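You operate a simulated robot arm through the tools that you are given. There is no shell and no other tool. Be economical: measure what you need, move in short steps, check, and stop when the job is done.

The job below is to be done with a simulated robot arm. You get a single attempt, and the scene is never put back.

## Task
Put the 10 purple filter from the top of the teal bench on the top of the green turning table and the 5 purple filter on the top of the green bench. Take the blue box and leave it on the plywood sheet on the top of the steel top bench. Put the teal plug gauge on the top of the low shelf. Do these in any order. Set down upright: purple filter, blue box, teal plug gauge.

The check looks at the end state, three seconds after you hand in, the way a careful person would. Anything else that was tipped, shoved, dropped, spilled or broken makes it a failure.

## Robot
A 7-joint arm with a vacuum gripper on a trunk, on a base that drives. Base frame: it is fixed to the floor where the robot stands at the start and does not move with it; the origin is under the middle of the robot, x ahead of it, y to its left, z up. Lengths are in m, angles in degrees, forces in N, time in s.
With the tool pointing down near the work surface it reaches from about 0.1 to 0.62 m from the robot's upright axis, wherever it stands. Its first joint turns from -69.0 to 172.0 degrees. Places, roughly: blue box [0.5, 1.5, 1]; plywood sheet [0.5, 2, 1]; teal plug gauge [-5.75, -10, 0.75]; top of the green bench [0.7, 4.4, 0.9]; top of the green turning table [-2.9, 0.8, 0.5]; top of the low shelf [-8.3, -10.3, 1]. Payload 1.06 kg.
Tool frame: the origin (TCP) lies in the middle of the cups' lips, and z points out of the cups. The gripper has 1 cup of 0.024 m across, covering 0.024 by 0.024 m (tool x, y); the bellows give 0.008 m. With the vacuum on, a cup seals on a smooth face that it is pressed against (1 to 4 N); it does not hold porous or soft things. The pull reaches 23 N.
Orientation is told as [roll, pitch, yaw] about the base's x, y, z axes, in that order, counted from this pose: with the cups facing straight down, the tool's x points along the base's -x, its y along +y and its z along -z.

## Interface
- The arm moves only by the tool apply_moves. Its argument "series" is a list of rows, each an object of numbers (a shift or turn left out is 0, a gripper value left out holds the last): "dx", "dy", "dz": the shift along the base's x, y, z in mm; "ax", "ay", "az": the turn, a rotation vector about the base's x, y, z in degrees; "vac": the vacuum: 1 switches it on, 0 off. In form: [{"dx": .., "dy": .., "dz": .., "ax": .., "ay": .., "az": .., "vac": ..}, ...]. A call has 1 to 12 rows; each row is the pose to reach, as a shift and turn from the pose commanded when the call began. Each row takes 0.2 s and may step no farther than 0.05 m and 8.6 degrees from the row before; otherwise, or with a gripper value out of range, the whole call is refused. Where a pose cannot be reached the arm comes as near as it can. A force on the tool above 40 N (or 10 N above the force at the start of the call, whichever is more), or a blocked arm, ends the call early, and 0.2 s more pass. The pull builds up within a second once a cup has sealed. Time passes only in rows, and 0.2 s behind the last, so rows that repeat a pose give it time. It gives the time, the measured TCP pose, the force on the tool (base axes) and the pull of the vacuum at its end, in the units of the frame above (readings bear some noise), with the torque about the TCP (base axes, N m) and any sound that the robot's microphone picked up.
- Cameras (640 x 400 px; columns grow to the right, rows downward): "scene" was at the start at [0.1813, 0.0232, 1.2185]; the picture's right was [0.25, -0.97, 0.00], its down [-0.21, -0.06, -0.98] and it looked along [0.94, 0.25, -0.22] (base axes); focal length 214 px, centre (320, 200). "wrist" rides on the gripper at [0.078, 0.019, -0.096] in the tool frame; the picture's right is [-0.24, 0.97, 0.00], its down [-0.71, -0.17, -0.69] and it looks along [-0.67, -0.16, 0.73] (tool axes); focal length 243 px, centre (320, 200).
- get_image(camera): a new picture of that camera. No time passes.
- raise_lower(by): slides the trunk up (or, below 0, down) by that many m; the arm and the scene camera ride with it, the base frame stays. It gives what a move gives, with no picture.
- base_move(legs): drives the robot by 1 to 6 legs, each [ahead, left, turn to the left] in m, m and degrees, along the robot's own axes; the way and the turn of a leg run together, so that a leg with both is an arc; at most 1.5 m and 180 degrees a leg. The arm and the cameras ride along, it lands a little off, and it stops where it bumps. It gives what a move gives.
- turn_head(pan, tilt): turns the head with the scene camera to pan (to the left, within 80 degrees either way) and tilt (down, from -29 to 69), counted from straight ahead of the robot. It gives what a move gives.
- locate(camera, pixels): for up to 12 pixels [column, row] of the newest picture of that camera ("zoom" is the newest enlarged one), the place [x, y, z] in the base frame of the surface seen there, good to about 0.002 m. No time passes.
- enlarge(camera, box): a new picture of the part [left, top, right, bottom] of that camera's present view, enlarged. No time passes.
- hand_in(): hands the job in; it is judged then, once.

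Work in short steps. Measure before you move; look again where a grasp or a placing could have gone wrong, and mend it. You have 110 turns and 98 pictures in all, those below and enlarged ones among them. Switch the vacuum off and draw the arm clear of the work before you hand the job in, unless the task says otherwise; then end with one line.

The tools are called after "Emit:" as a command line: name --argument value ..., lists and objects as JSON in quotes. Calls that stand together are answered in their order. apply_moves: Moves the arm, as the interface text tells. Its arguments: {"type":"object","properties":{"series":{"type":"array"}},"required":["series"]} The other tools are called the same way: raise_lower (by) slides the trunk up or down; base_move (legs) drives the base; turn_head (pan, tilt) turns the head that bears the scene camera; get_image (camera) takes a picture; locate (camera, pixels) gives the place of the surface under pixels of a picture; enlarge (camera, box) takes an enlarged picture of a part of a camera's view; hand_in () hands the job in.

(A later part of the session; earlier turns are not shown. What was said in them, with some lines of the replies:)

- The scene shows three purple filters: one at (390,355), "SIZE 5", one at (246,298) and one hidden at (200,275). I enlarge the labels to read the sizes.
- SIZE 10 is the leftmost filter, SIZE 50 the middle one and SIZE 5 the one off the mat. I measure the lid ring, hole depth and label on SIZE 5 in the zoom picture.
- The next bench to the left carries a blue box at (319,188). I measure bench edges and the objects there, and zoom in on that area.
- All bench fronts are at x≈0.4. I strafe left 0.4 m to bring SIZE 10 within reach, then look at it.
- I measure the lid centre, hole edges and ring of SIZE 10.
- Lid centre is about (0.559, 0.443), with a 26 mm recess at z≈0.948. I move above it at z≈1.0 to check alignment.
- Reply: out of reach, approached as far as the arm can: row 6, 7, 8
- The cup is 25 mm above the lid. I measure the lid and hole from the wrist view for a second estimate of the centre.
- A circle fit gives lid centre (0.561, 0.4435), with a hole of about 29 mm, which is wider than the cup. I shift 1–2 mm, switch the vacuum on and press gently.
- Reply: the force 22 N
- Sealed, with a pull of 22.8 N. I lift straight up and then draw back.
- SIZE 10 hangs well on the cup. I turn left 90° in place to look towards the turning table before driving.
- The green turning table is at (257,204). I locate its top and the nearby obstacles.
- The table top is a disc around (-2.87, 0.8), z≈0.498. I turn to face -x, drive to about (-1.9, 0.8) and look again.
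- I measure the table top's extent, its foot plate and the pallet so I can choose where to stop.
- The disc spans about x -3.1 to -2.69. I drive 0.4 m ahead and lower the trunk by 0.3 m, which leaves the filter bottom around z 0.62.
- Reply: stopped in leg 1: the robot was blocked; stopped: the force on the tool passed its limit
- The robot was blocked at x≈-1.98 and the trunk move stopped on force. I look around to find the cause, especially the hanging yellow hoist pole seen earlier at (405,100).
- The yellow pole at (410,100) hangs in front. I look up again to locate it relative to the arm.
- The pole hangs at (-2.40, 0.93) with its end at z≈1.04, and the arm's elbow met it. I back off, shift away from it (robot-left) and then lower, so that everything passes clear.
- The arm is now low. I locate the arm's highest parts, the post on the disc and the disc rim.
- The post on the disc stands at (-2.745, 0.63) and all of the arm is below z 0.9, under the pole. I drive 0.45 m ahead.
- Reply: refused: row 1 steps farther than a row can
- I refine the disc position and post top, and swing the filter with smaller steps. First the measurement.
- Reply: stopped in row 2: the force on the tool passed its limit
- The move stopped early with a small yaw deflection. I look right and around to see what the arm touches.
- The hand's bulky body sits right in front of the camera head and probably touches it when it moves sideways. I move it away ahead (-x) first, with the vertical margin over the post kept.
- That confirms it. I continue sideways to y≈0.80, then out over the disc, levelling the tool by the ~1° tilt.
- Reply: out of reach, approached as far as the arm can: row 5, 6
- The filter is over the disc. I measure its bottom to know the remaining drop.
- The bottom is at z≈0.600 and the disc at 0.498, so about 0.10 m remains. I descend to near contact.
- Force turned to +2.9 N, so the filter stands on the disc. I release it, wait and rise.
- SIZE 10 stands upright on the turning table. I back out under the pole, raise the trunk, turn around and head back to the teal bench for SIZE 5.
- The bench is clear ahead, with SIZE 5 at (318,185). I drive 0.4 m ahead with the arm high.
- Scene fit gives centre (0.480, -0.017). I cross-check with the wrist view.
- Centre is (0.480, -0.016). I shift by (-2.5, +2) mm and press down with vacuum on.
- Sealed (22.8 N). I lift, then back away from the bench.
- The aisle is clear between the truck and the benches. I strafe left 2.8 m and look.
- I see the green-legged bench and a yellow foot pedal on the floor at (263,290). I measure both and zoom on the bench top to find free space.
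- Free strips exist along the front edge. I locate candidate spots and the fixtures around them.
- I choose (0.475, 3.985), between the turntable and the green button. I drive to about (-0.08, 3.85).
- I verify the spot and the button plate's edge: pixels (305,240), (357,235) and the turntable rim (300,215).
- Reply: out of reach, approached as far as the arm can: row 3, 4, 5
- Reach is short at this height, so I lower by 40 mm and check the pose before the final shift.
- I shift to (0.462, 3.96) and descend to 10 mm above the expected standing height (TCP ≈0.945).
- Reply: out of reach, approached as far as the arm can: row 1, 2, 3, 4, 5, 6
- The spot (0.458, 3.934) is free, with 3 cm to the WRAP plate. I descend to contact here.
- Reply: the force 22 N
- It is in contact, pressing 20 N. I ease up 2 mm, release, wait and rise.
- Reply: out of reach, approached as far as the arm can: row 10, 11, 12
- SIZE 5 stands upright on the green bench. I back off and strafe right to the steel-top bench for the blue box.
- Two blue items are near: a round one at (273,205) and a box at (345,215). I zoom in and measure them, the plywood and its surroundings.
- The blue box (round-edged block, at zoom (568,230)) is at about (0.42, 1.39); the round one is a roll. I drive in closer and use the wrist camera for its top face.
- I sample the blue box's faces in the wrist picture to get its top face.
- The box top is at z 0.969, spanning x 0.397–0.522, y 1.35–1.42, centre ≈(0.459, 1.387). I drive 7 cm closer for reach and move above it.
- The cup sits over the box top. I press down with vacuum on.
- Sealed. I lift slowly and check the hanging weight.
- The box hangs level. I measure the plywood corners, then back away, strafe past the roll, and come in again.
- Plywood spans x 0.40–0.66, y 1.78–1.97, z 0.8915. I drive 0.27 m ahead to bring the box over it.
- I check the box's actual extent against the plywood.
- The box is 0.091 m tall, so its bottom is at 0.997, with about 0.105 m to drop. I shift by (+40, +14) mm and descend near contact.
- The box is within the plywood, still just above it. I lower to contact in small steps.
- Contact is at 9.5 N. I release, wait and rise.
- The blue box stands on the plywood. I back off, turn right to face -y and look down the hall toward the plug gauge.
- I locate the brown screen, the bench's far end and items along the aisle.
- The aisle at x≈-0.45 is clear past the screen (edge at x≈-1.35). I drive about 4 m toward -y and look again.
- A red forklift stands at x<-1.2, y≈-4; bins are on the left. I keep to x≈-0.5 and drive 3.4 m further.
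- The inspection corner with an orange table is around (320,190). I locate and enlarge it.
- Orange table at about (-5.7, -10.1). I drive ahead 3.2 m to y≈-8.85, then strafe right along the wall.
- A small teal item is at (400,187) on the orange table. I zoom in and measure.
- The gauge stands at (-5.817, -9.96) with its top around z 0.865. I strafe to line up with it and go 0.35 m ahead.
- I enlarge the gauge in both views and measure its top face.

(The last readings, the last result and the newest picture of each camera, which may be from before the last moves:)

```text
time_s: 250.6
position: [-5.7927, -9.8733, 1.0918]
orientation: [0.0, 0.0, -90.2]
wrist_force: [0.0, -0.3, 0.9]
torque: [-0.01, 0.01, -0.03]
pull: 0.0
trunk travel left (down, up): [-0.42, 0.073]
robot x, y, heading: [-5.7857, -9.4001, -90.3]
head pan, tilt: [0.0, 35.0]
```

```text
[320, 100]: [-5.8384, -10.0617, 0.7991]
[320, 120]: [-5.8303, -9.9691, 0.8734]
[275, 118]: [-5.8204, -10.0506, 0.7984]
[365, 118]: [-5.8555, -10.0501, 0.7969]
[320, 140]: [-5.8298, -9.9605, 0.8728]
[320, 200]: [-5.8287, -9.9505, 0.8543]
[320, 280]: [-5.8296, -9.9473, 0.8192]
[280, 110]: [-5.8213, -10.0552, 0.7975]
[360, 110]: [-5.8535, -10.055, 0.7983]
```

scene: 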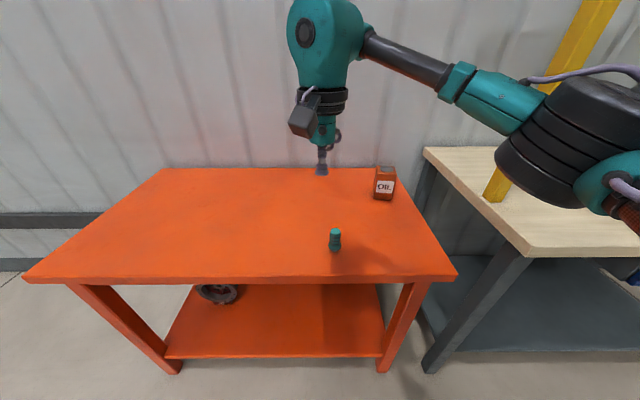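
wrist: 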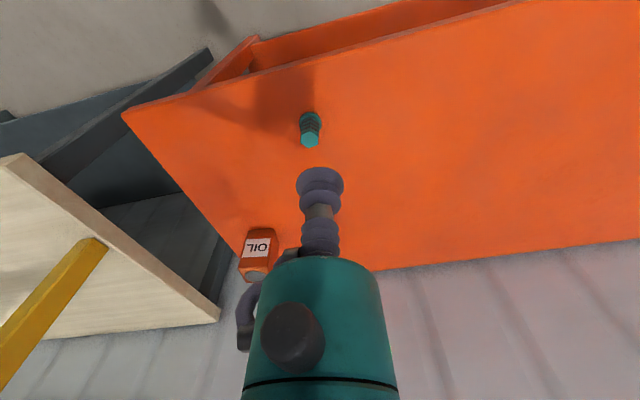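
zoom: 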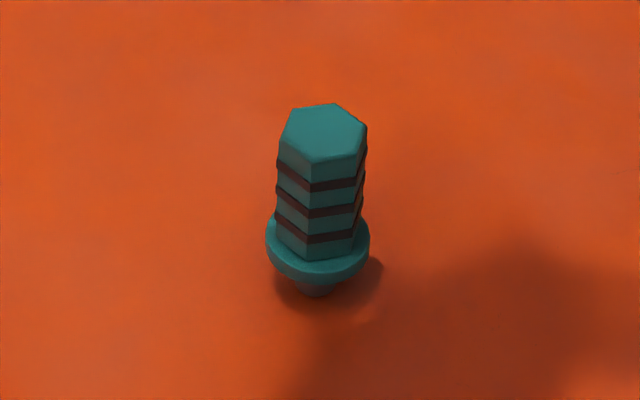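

The gauge top is a hexagon about 24–25 mm across flats, centre ≈(-5.8305, -9.964), z 0.873. I check the distance between the elbow and the yellow post before moving.

Emit:
get_image --camera "scene"

Emit:
locate --camera "scene" --pixels '[[492, 190], [565, 50], [520, 120], [570, 130], [470, 80], [380, 280]]'

```text
34 pictures are left
```

scene: 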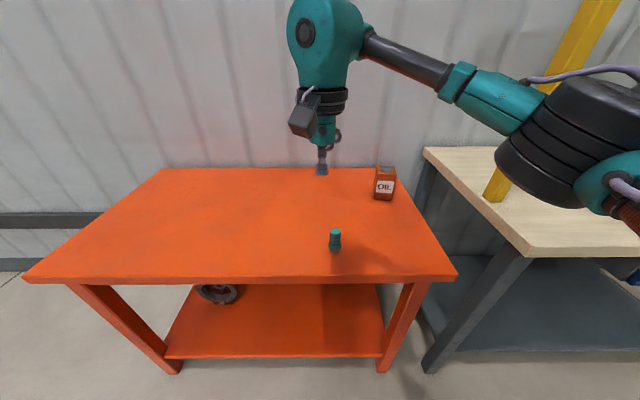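

```text
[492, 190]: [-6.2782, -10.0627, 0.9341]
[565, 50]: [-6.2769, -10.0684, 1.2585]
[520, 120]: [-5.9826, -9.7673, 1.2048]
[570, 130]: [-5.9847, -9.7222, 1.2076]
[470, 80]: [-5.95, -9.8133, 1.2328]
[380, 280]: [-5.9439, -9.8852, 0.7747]
```

The post is 0.4 m from the elbow, so it is safe. I nudge 6 cm ahead and bring the cup over the gauge at z≈0.895.

Emit:
base_move --legs '[[0.06, 0, 0]]'

Emit:
apply_moves --series '[{"dx": -37, "dy": -31}, {"dx": -37, "dy": -31, "dz": -45}, {"dx": -37, "dy": -31, "dz": -90}, {"dx": -37, "dy": -31, "dz": -135}, {"dx": -37, "dy": -31, "dz": -175}, {"dx": -37, "dy": -31, "dz": -197}, {"dx": -37, "dy": -31, "dz": -197}]'

Emit:
enlarge --camera "wrist" --box '[270, 110, 370, 210]'

```text
time_s: 251.6
position: [-5.7932, -9.935, 1.0915]
orientation: [0.0, 0.1, -90.2]
wrist_force: [-0.6, -1.5, -0.6]
torque: [0.01, -0.02, 0.02]
pull: 0.0
trunk travel left (down, up): [-0.42, 0.073]
robot x, y, heading: [-5.7871, -9.4628, -90.3]
head pan, tilt: [0.0, 35.0]
```

```text
time_s: 253.2
position: [-5.8315, -9.9666, 0.896]
orientation: [0.1, 0.0, -90.2]
wrist_force: [-0.9, -0.3, -0.5]
torque: [0.0, 0.0, 0.03]
pull: 0.0
trunk travel left (down, up): [-0.42, 0.073]
robot x, y, heading: [-5.7878, -9.4642, -90.2]
head pan, tilt: [0.0, 35.0]
```

```text
4.00 times, centred on (320, 160) of wrist
```

zoom: 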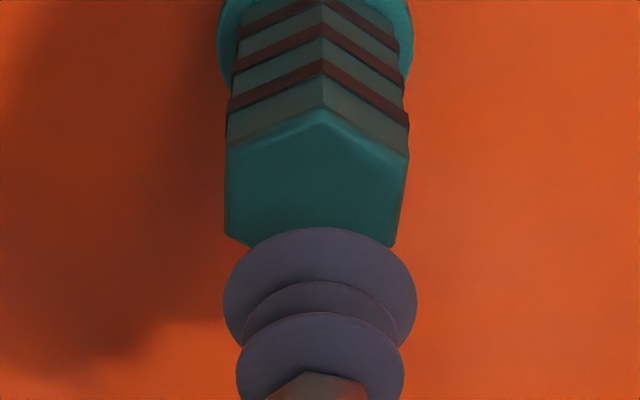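

Laterally it is aligned. I locate the hexagon's corners and the cup's lip to check the other direction.

Emit:
locate --camera "zoom" --pixels '[[320, 130], [232, 158], [403, 160], [230, 228], [398, 238], [320, 180], [228, 300], [412, 300], [320, 232]]'

Emit:
enlarge --camera "scene" --box '[315, 210, 375, 270]'

Emit:
get_image --camera "scene"

```text
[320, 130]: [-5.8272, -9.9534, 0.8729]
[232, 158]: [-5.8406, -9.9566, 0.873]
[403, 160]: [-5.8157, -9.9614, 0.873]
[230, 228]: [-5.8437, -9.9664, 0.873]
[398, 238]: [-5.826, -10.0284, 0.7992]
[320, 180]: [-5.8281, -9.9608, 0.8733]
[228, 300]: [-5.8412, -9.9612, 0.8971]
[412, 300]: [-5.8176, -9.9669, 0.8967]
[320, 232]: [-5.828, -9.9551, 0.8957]
```

```text
6.67 times, centred on (345, 240) of scene
```

zoom: 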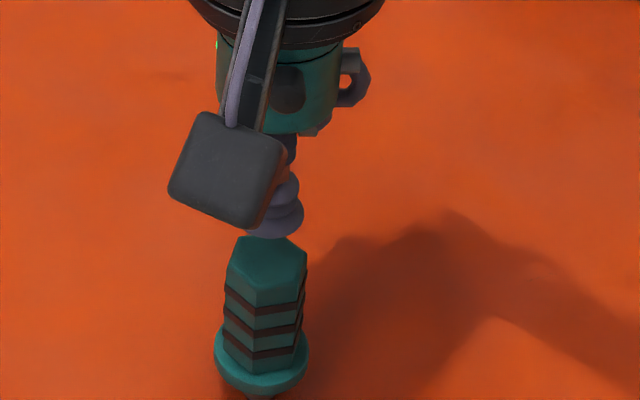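

```text
31 pictures are left
```

scene: 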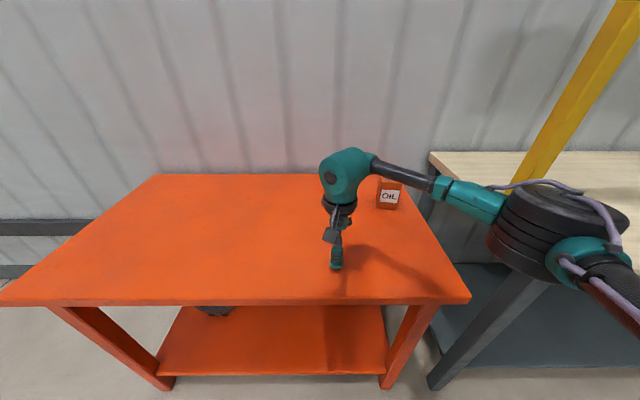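

The centre ≈(-5.830, -9.965) agrees with the cup within about 1 mm. I press gently with vacuum on.

Emit:
apply_moves --series '[{"dx": 0.5, "dz": -12, "vac": 1}, {"dx": 0.5, "dz": -19}, {"dx": 0.5, "dz": -22}, {"dx": 0.5, "dz": -24}, {"dx": 0.5, "dz": -24}, {"dx": 0.5, "dz": -24}, {"dx": 0.5, "dz": -24}]'

```text
time_s: 254.8
position: [-5.8296, -9.9665, 0.8726]
orientation: [0.0, 0.0, -90.2]
wrist_force: [0.8, -0.9, 8.6]
torque: [-0.01, -0.01, -0.02]
pull: 22.6
trunk travel left (down, up): [-0.42, 0.073]
robot x, y, heading: [-5.7866, -9.4596, -90.6]
head pan, tilt: [0.0, 35.0]
```

Sealed. I lift and check.

Emit:
apply_moves --series '[{"dz": 5}, {"dz": 15}, {"dz": 40}, {"dz": 80}, {"dz": 120}, {"dz": 160}, {"dz": 200}, {"dz": 200}]'

Emit:
base_move --legs '[[-0.5, 0, 0]]'

Emit:
turn_head --pan -50 --tilt 15

Emit:
get_image --camera "scene"

```text
time_s: 256.6
position: [-5.8291, -9.9686, 1.0727]
orientation: [-0.1, 0.1, -90.2]
wrist_force: [-0.8, -0.8, -1.6]
torque: [0.02, 0.01, -0.01]
pull: 22.3
trunk travel left (down, up): [-0.42, 0.073]
robot x, y, heading: [-5.7875, -9.4651, -90.2]
head pan, tilt: [0.0, 35.0]
```

```text
time_s: 259.5
position: [-5.8272, -9.4728, 1.0724]
orientation: [0.0, -0.1, -90.7]
wrist_force: [-0.6, 0.5, -0.9]
torque: [-0.05, -0.03, 0.01]
pull: 22.8
trunk travel left (down, up): [-0.42, 0.073]
robot x, y, heading: [-5.7812, -8.9707, -90.9]
head pan, tilt: [0.0, 35.0]
```

```text
time_s: 260.7
position: [-5.8286, -9.4737, 1.0719]
orientation: [0.1, 0.0, -90.7]
wrist_force: [-1.3, -0.4, -0.3]
torque: [0.02, 0.02, 0.0]
pull: 22.7
trunk travel left (down, up): [-0.42, 0.073]
robot x, y, heading: [-5.7804, -8.9669, -90.9]
head pan, tilt: [-50.0, 15.0]
```

```text
30 pictures are left
```

scene: 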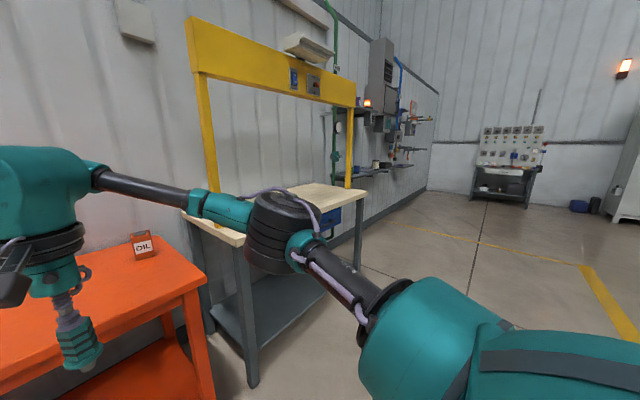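

The gauge is held. I locate the wood bench front, the shelf at (375,172) and protruding pipes before strafing.

Emit:
locate --camera "scene" --pixels '[[240, 240], [355, 200], [355, 150], [370, 174], [400, 164], [430, 120], [412, 150], [365, 105], [345, 178]]'

Emit:
enlarge --camera "scene" --box '[310, 70, 450, 200]'

```text
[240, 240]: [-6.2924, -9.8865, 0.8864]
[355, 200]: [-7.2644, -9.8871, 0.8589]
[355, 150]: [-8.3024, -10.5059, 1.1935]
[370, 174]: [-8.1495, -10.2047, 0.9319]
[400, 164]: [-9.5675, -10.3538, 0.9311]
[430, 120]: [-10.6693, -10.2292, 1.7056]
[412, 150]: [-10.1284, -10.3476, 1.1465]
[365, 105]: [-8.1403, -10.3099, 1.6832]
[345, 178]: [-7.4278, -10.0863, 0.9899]
```

```text
3.08 times, centred on (380, 135) of scene
```

zoom: 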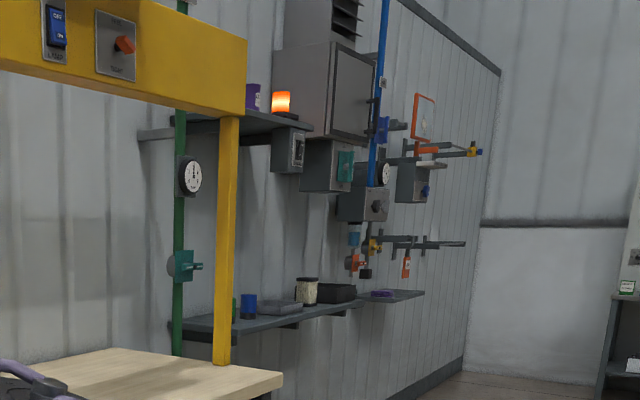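

The low shelf is at z≈0.93, y -10.2 to -10.5, x about -7.8 to -9. I strafe right 2.4 m and look.

Emit:
base_move --legs '[[0, -1.2, 0.9], [0, -1.2, 0]]'

Emit:
turn_head --pan 0 --tilt 15

Emit:
get_image --camera "scene"

```text
time_s: 272.6
position: [-8.2329, -9.5178, 1.0708]
orientation: [0.0, -0.1, -88.2]
wrist_force: [0.6, -0.4, -1.1]
torque: [0.0, 0.02, 0.03]
pull: 22.2
trunk travel left (down, up): [-0.42, 0.073]
robot x, y, heading: [-8.2099, -9.0103, -88.3]
head pan, tilt: [-50.0, 15.0]
```

```text
time_s: 273.8
position: [-8.2317, -9.5179, 1.0726]
orientation: [-0.1, -0.1, -88.2]
wrist_force: [1.0, 0.2, -1.4]
torque: [-0.02, 0.0, 0.0]
pull: 22.6
trunk travel left (down, up): [-0.42, 0.073]
robot x, y, heading: [-8.209, -9.0081, -88.7]
head pan, tilt: [0.0, 15.0]
```

```text
28 pictures are left
```

scene: 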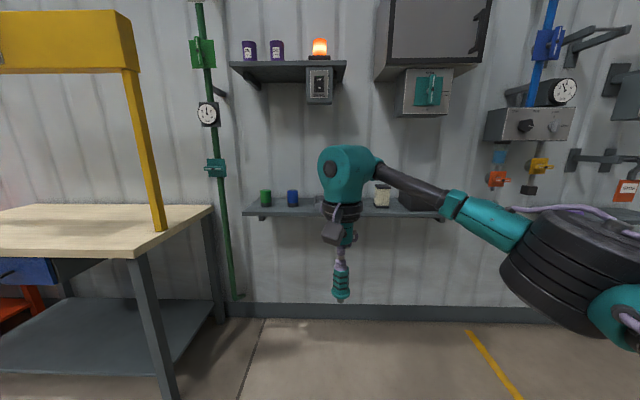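

I enlarge the low shelf and locate its items and the wall fittings to the right.

Emit:
enlarge --camera "scene" --box '[235, 170, 455, 240]'

Emit:
locate --camera "scene" --pixels '[[247, 213], [437, 214], [265, 205], [292, 205], [313, 208], [382, 205], [497, 180], [540, 165], [490, 125], [320, 95], [590, 160], [420, 110]]'

```text
2.91 times, centred on (345, 205) of scene
```

zoom: 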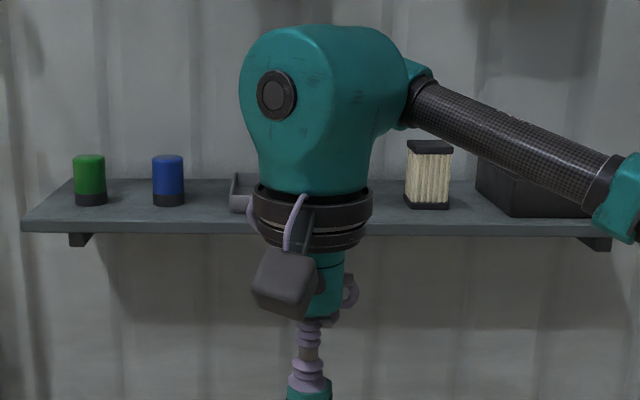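

```text
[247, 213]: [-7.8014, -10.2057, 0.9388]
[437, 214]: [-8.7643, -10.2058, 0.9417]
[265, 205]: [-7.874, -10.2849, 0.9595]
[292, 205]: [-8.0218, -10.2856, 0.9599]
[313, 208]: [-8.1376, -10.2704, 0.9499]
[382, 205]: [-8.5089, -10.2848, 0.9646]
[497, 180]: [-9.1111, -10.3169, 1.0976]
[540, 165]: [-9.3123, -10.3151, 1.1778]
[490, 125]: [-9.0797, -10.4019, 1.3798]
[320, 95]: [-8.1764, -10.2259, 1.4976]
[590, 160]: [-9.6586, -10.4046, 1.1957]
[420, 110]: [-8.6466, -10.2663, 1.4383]
```

I choose the gap between the green (-7.874) and blue (-8.022) items: x≈-7.948, y≈-10.28. I raise the trunk 0.06 m, align, and go ahead 0.6 m.

Emit:
raise_lower --by 0.06

Emit:
base_move --legs '[[0, 0.27, -1.5], [0.55, 0, 0]]'

Emit:
turn_head --pan 0 --tilt 25

Emit:
get_image --camera "scene"

Emit:
get_image --camera "wrist"

```text
time_s: 274.8
position: [-8.2328, -9.5161, 1.1314]
orientation: [0.0, 0.0, -88.2]
wrist_force: [-0.2, -1.0, -0.9]
torque: [0.01, 0.01, 0.03]
pull: 23.4
trunk travel left (down, up): [-0.48, 0.013]
robot x, y, heading: [-8.2062, -9.009, -88.4]
head pan, tilt: [0.0, 15.0]
```

```text
time_s: 279.4
position: [-7.9685, -10.0568, 1.1313]
orientation: [0.0, 0.1, -89.3]
wrist_force: [-0.6, -0.1, -1.6]
torque: [0.03, -0.01, 0.01]
pull: 22.8
trunk travel left (down, up): [-0.48, 0.013]
robot x, y, heading: [-7.9326, -9.55, -89.4]
head pan, tilt: [0.0, 15.0]
```

```text
time_s: 280.2
position: [-7.9674, -10.0572, 1.1307]
orientation: [0.0, 0.0, -89.4]
wrist_force: [0.3, -0.1, -0.8]
torque: [-0.02, 0.02, -0.02]
pull: 23.3
trunk travel left (down, up): [-0.48, 0.013]
robot x, y, heading: [-7.9348, -9.546, -89.6]
head pan, tilt: [0.0, 25.0]
```

```text
26 pictures are left
```

scene: 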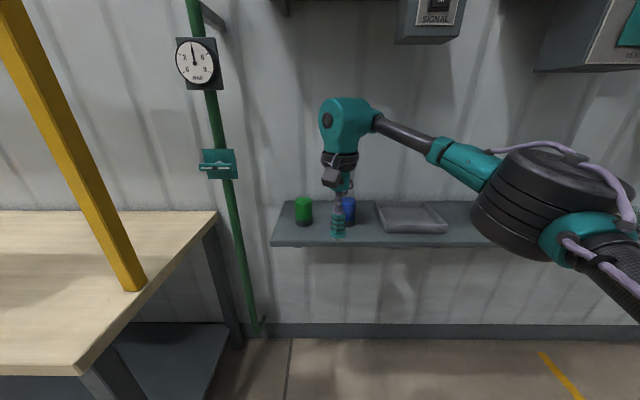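

```text
25 pictures are left
```

wrist: 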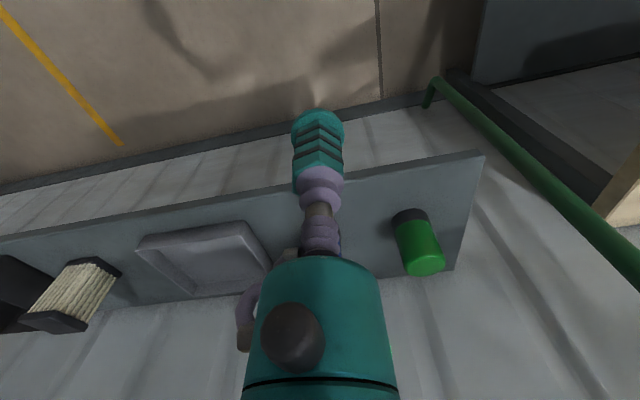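

I measure the gap between the green and blue items, the shelf surface, and the elbow.

Emit:
locate --camera "scene" --pixels '[[325, 235], [322, 208], [303, 212], [303, 200], [348, 212], [348, 200], [322, 222], [360, 230], [500, 185], [480, 200], [312, 215], [325, 246]]'

Emit:
enlarge --camera "scene" --box '[270, 170, 390, 260]'

```text
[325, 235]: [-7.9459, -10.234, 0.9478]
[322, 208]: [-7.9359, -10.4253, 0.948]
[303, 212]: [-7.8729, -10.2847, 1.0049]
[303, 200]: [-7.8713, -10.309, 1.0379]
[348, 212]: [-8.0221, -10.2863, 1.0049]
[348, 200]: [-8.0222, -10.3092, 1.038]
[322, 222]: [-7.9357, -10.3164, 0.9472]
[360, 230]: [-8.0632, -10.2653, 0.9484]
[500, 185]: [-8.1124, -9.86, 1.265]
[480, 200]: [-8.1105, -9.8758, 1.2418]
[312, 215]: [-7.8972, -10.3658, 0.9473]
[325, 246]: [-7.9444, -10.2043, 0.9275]
```

```text
4.44 times, centred on (330, 215) of scene
```

zoom: 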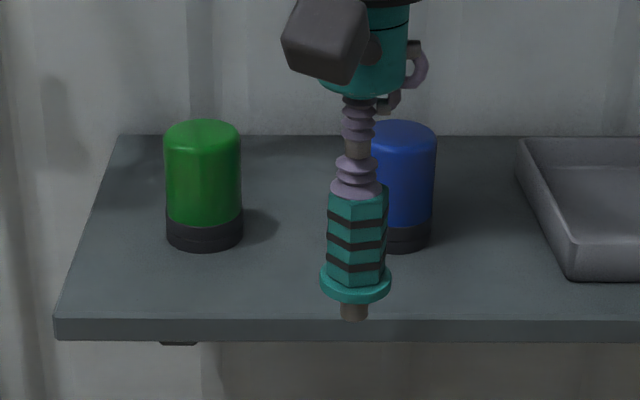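

The shelf is at z 0.948 and the gap is free. I target (-7.946, -10.265), with TCP standing height ≈0.948+0.075=1.023. I drive 0.2 m ahead, then adjust with the arm.

Emit:
base_move --legs '[[0.2, 0, -0.5]]'

Emit:
enlarge --camera "scene" --box '[260, 170, 420, 270]'

```text
time_s: 281.8
position: [-7.9701, -10.2558, 1.1329]
orientation: [0.0, 0.1, -89.8]
wrist_force: [0.0, 0.1, -1.2]
torque: [0.05, 0.0, -0.02]
pull: 22.4
trunk travel left (down, up): [-0.48, 0.013]
robot x, y, heading: [-7.9314, -9.7458, -90.1]
head pan, tilt: [0.0, 25.0]
```

```text
4.00 times, centred on (340, 220) of scene
```

zoom: 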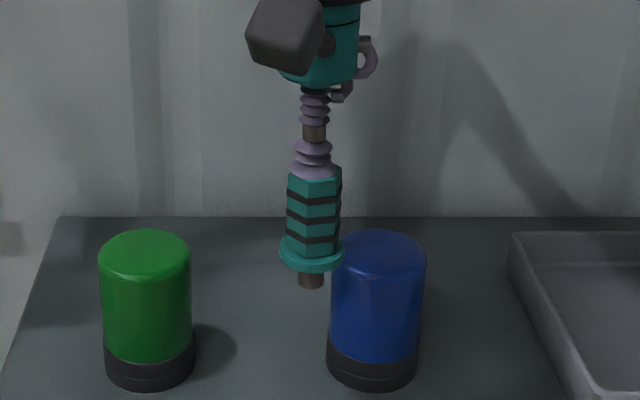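

I shift +24 mm in x and -8 mm in y, then lower to about 15 mm above the shelf.

Emit:
apply_moves --series '[{"dx": 12, "dy": -4}, {"dx": 24, "dy": -8}, {"dx": 24, "dy": -8, "dz": -40}, {"dx": 24, "dy": -8, "dz": -75}, {"dx": 24, "dy": -8, "dz": -95}, {"dx": 24, "dy": -8, "dz": -95}]'

Emit:
enlarge --camera "scene" --box '[260, 210, 420, 310]'

Emit:
locate --camera "zoom" --pixels '[[260, 200], [250, 240], [250, 270], [200, 240], [330, 240]]'

```text
time_s: 283.2
position: [-7.9452, -10.2639, 1.0349]
orientation: [0.1, 0.0, -89.7]
wrist_force: [-0.3, 0.6, -1.3]
torque: [0.0, 0.02, 0.03]
pull: 21.9
trunk travel left (down, up): [-0.48, 0.013]
robot x, y, heading: [-7.9355, -9.7475, -89.9]
head pan, tilt: [0.0, 25.0]
```

```text
4.00 times, centred on (340, 260) of scene
```

zoom: 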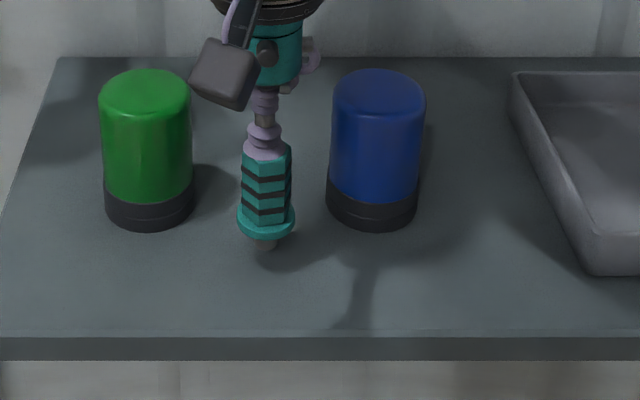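

```text
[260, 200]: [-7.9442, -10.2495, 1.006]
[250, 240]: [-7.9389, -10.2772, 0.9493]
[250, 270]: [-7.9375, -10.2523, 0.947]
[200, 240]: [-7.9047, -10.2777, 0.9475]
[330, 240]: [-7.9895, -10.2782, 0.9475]
```

Free on all sides. I lower slowly to contact (about 12 mm).

Emit:
apply_moves --series '[{"dz": -5}, {"dz": -8}, {"dz": -10}, {"dz": -12}, {"dz": -12}]'

```text
time_s: 284.4
position: [-7.9471, -10.2627, 1.0242]
orientation: [0.1, -0.2, -89.9]
wrist_force: [0.3, -0.9, 4.3]
torque: [-0.02, 0.01, 0.01]
pull: 23.1
trunk travel left (down, up): [-0.48, 0.013]
robot x, y, heading: [-7.9328, -9.7456, -89.8]
head pan, tilt: [0.0, 25.0]
```

Contact at 4.3 N. I release, wait and rise straight up.

Emit:
apply_moves --series '[{"vac": 0}, {"vac": 0}, {"vac": 0}, {"vac": 0}, {"vac": 0}, {"vac": 0}, {"dz": 4}, {"dz": 12}, {"dz": 35}, {"dz": 70}, {"dz": 105}]'

Emit:
enlarge --camera "scene" --box '[260, 210, 420, 310]'

```text
time_s: 286.8
position: [-7.9459, -10.2622, 1.1306]
orientation: [0.0, -0.2, -89.8]
wrist_force: [0.2, 0.1, 0.2]
torque: [0.03, 0.01, 0.04]
pull: 0.0
trunk travel left (down, up): [-0.48, 0.013]
robot x, y, heading: [-7.9311, -9.7463, -89.9]
head pan, tilt: [0.0, 25.0]
```

```text
4.00 times, centred on (340, 260) of scene
```

zoom: 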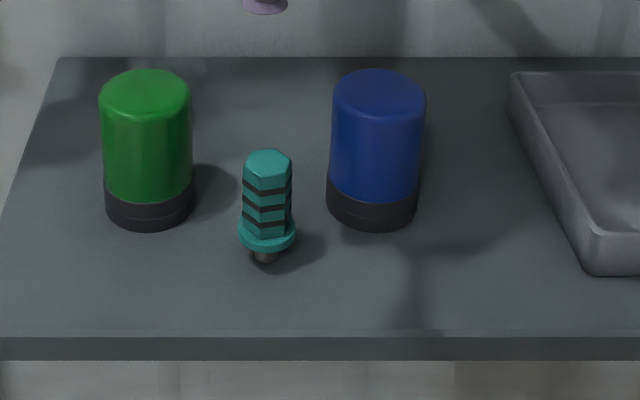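

The gauge stands upright on the low shelf. I back the robot away and take a last look.

Emit:
base_move --legs '[[-0.5, 0, 0]]'

Emit:
get_image --camera "scene"

```text
time_s: 289.7
position: [-7.9438, -9.7584, 1.1296]
orientation: [0.1, -0.1, -89.4]
wrist_force: [0.1, 0.5, 0.7]
torque: [-0.04, 0.02, 0.0]
pull: 0.1
trunk travel left (down, up): [-0.48, 0.013]
robot x, y, heading: [-7.9321, -9.2417, -89.6]
head pan, tilt: [0.0, 25.0]
```

```text
20 pictures are left
```

scene: 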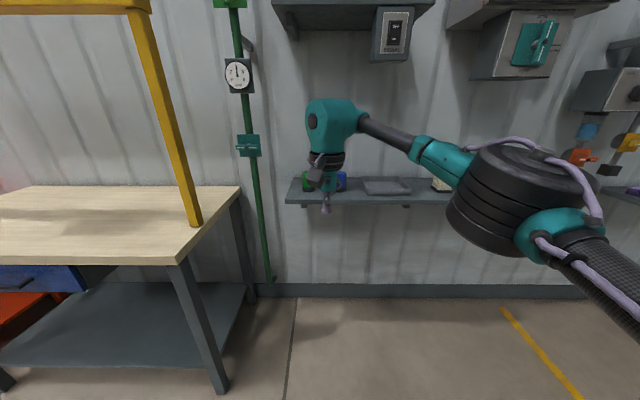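

All four items were placed and looked upright, the vacuum is off and the arm is clear, so I hand in.

Emit:
hand_in

```text
The job is handed in.
```

The job is handed in with all four items placed and seen upright: SIZE 10 filter on the green turning table, SIZE 5 filter on the green bench, blue box on the plywood, and teal plug gauge on the low shelf. On the way to the turning table the robot was blocked once near a hanging yellow pole, most likely by the arm touching it; I saw no damage but did not check the pole afterwards.
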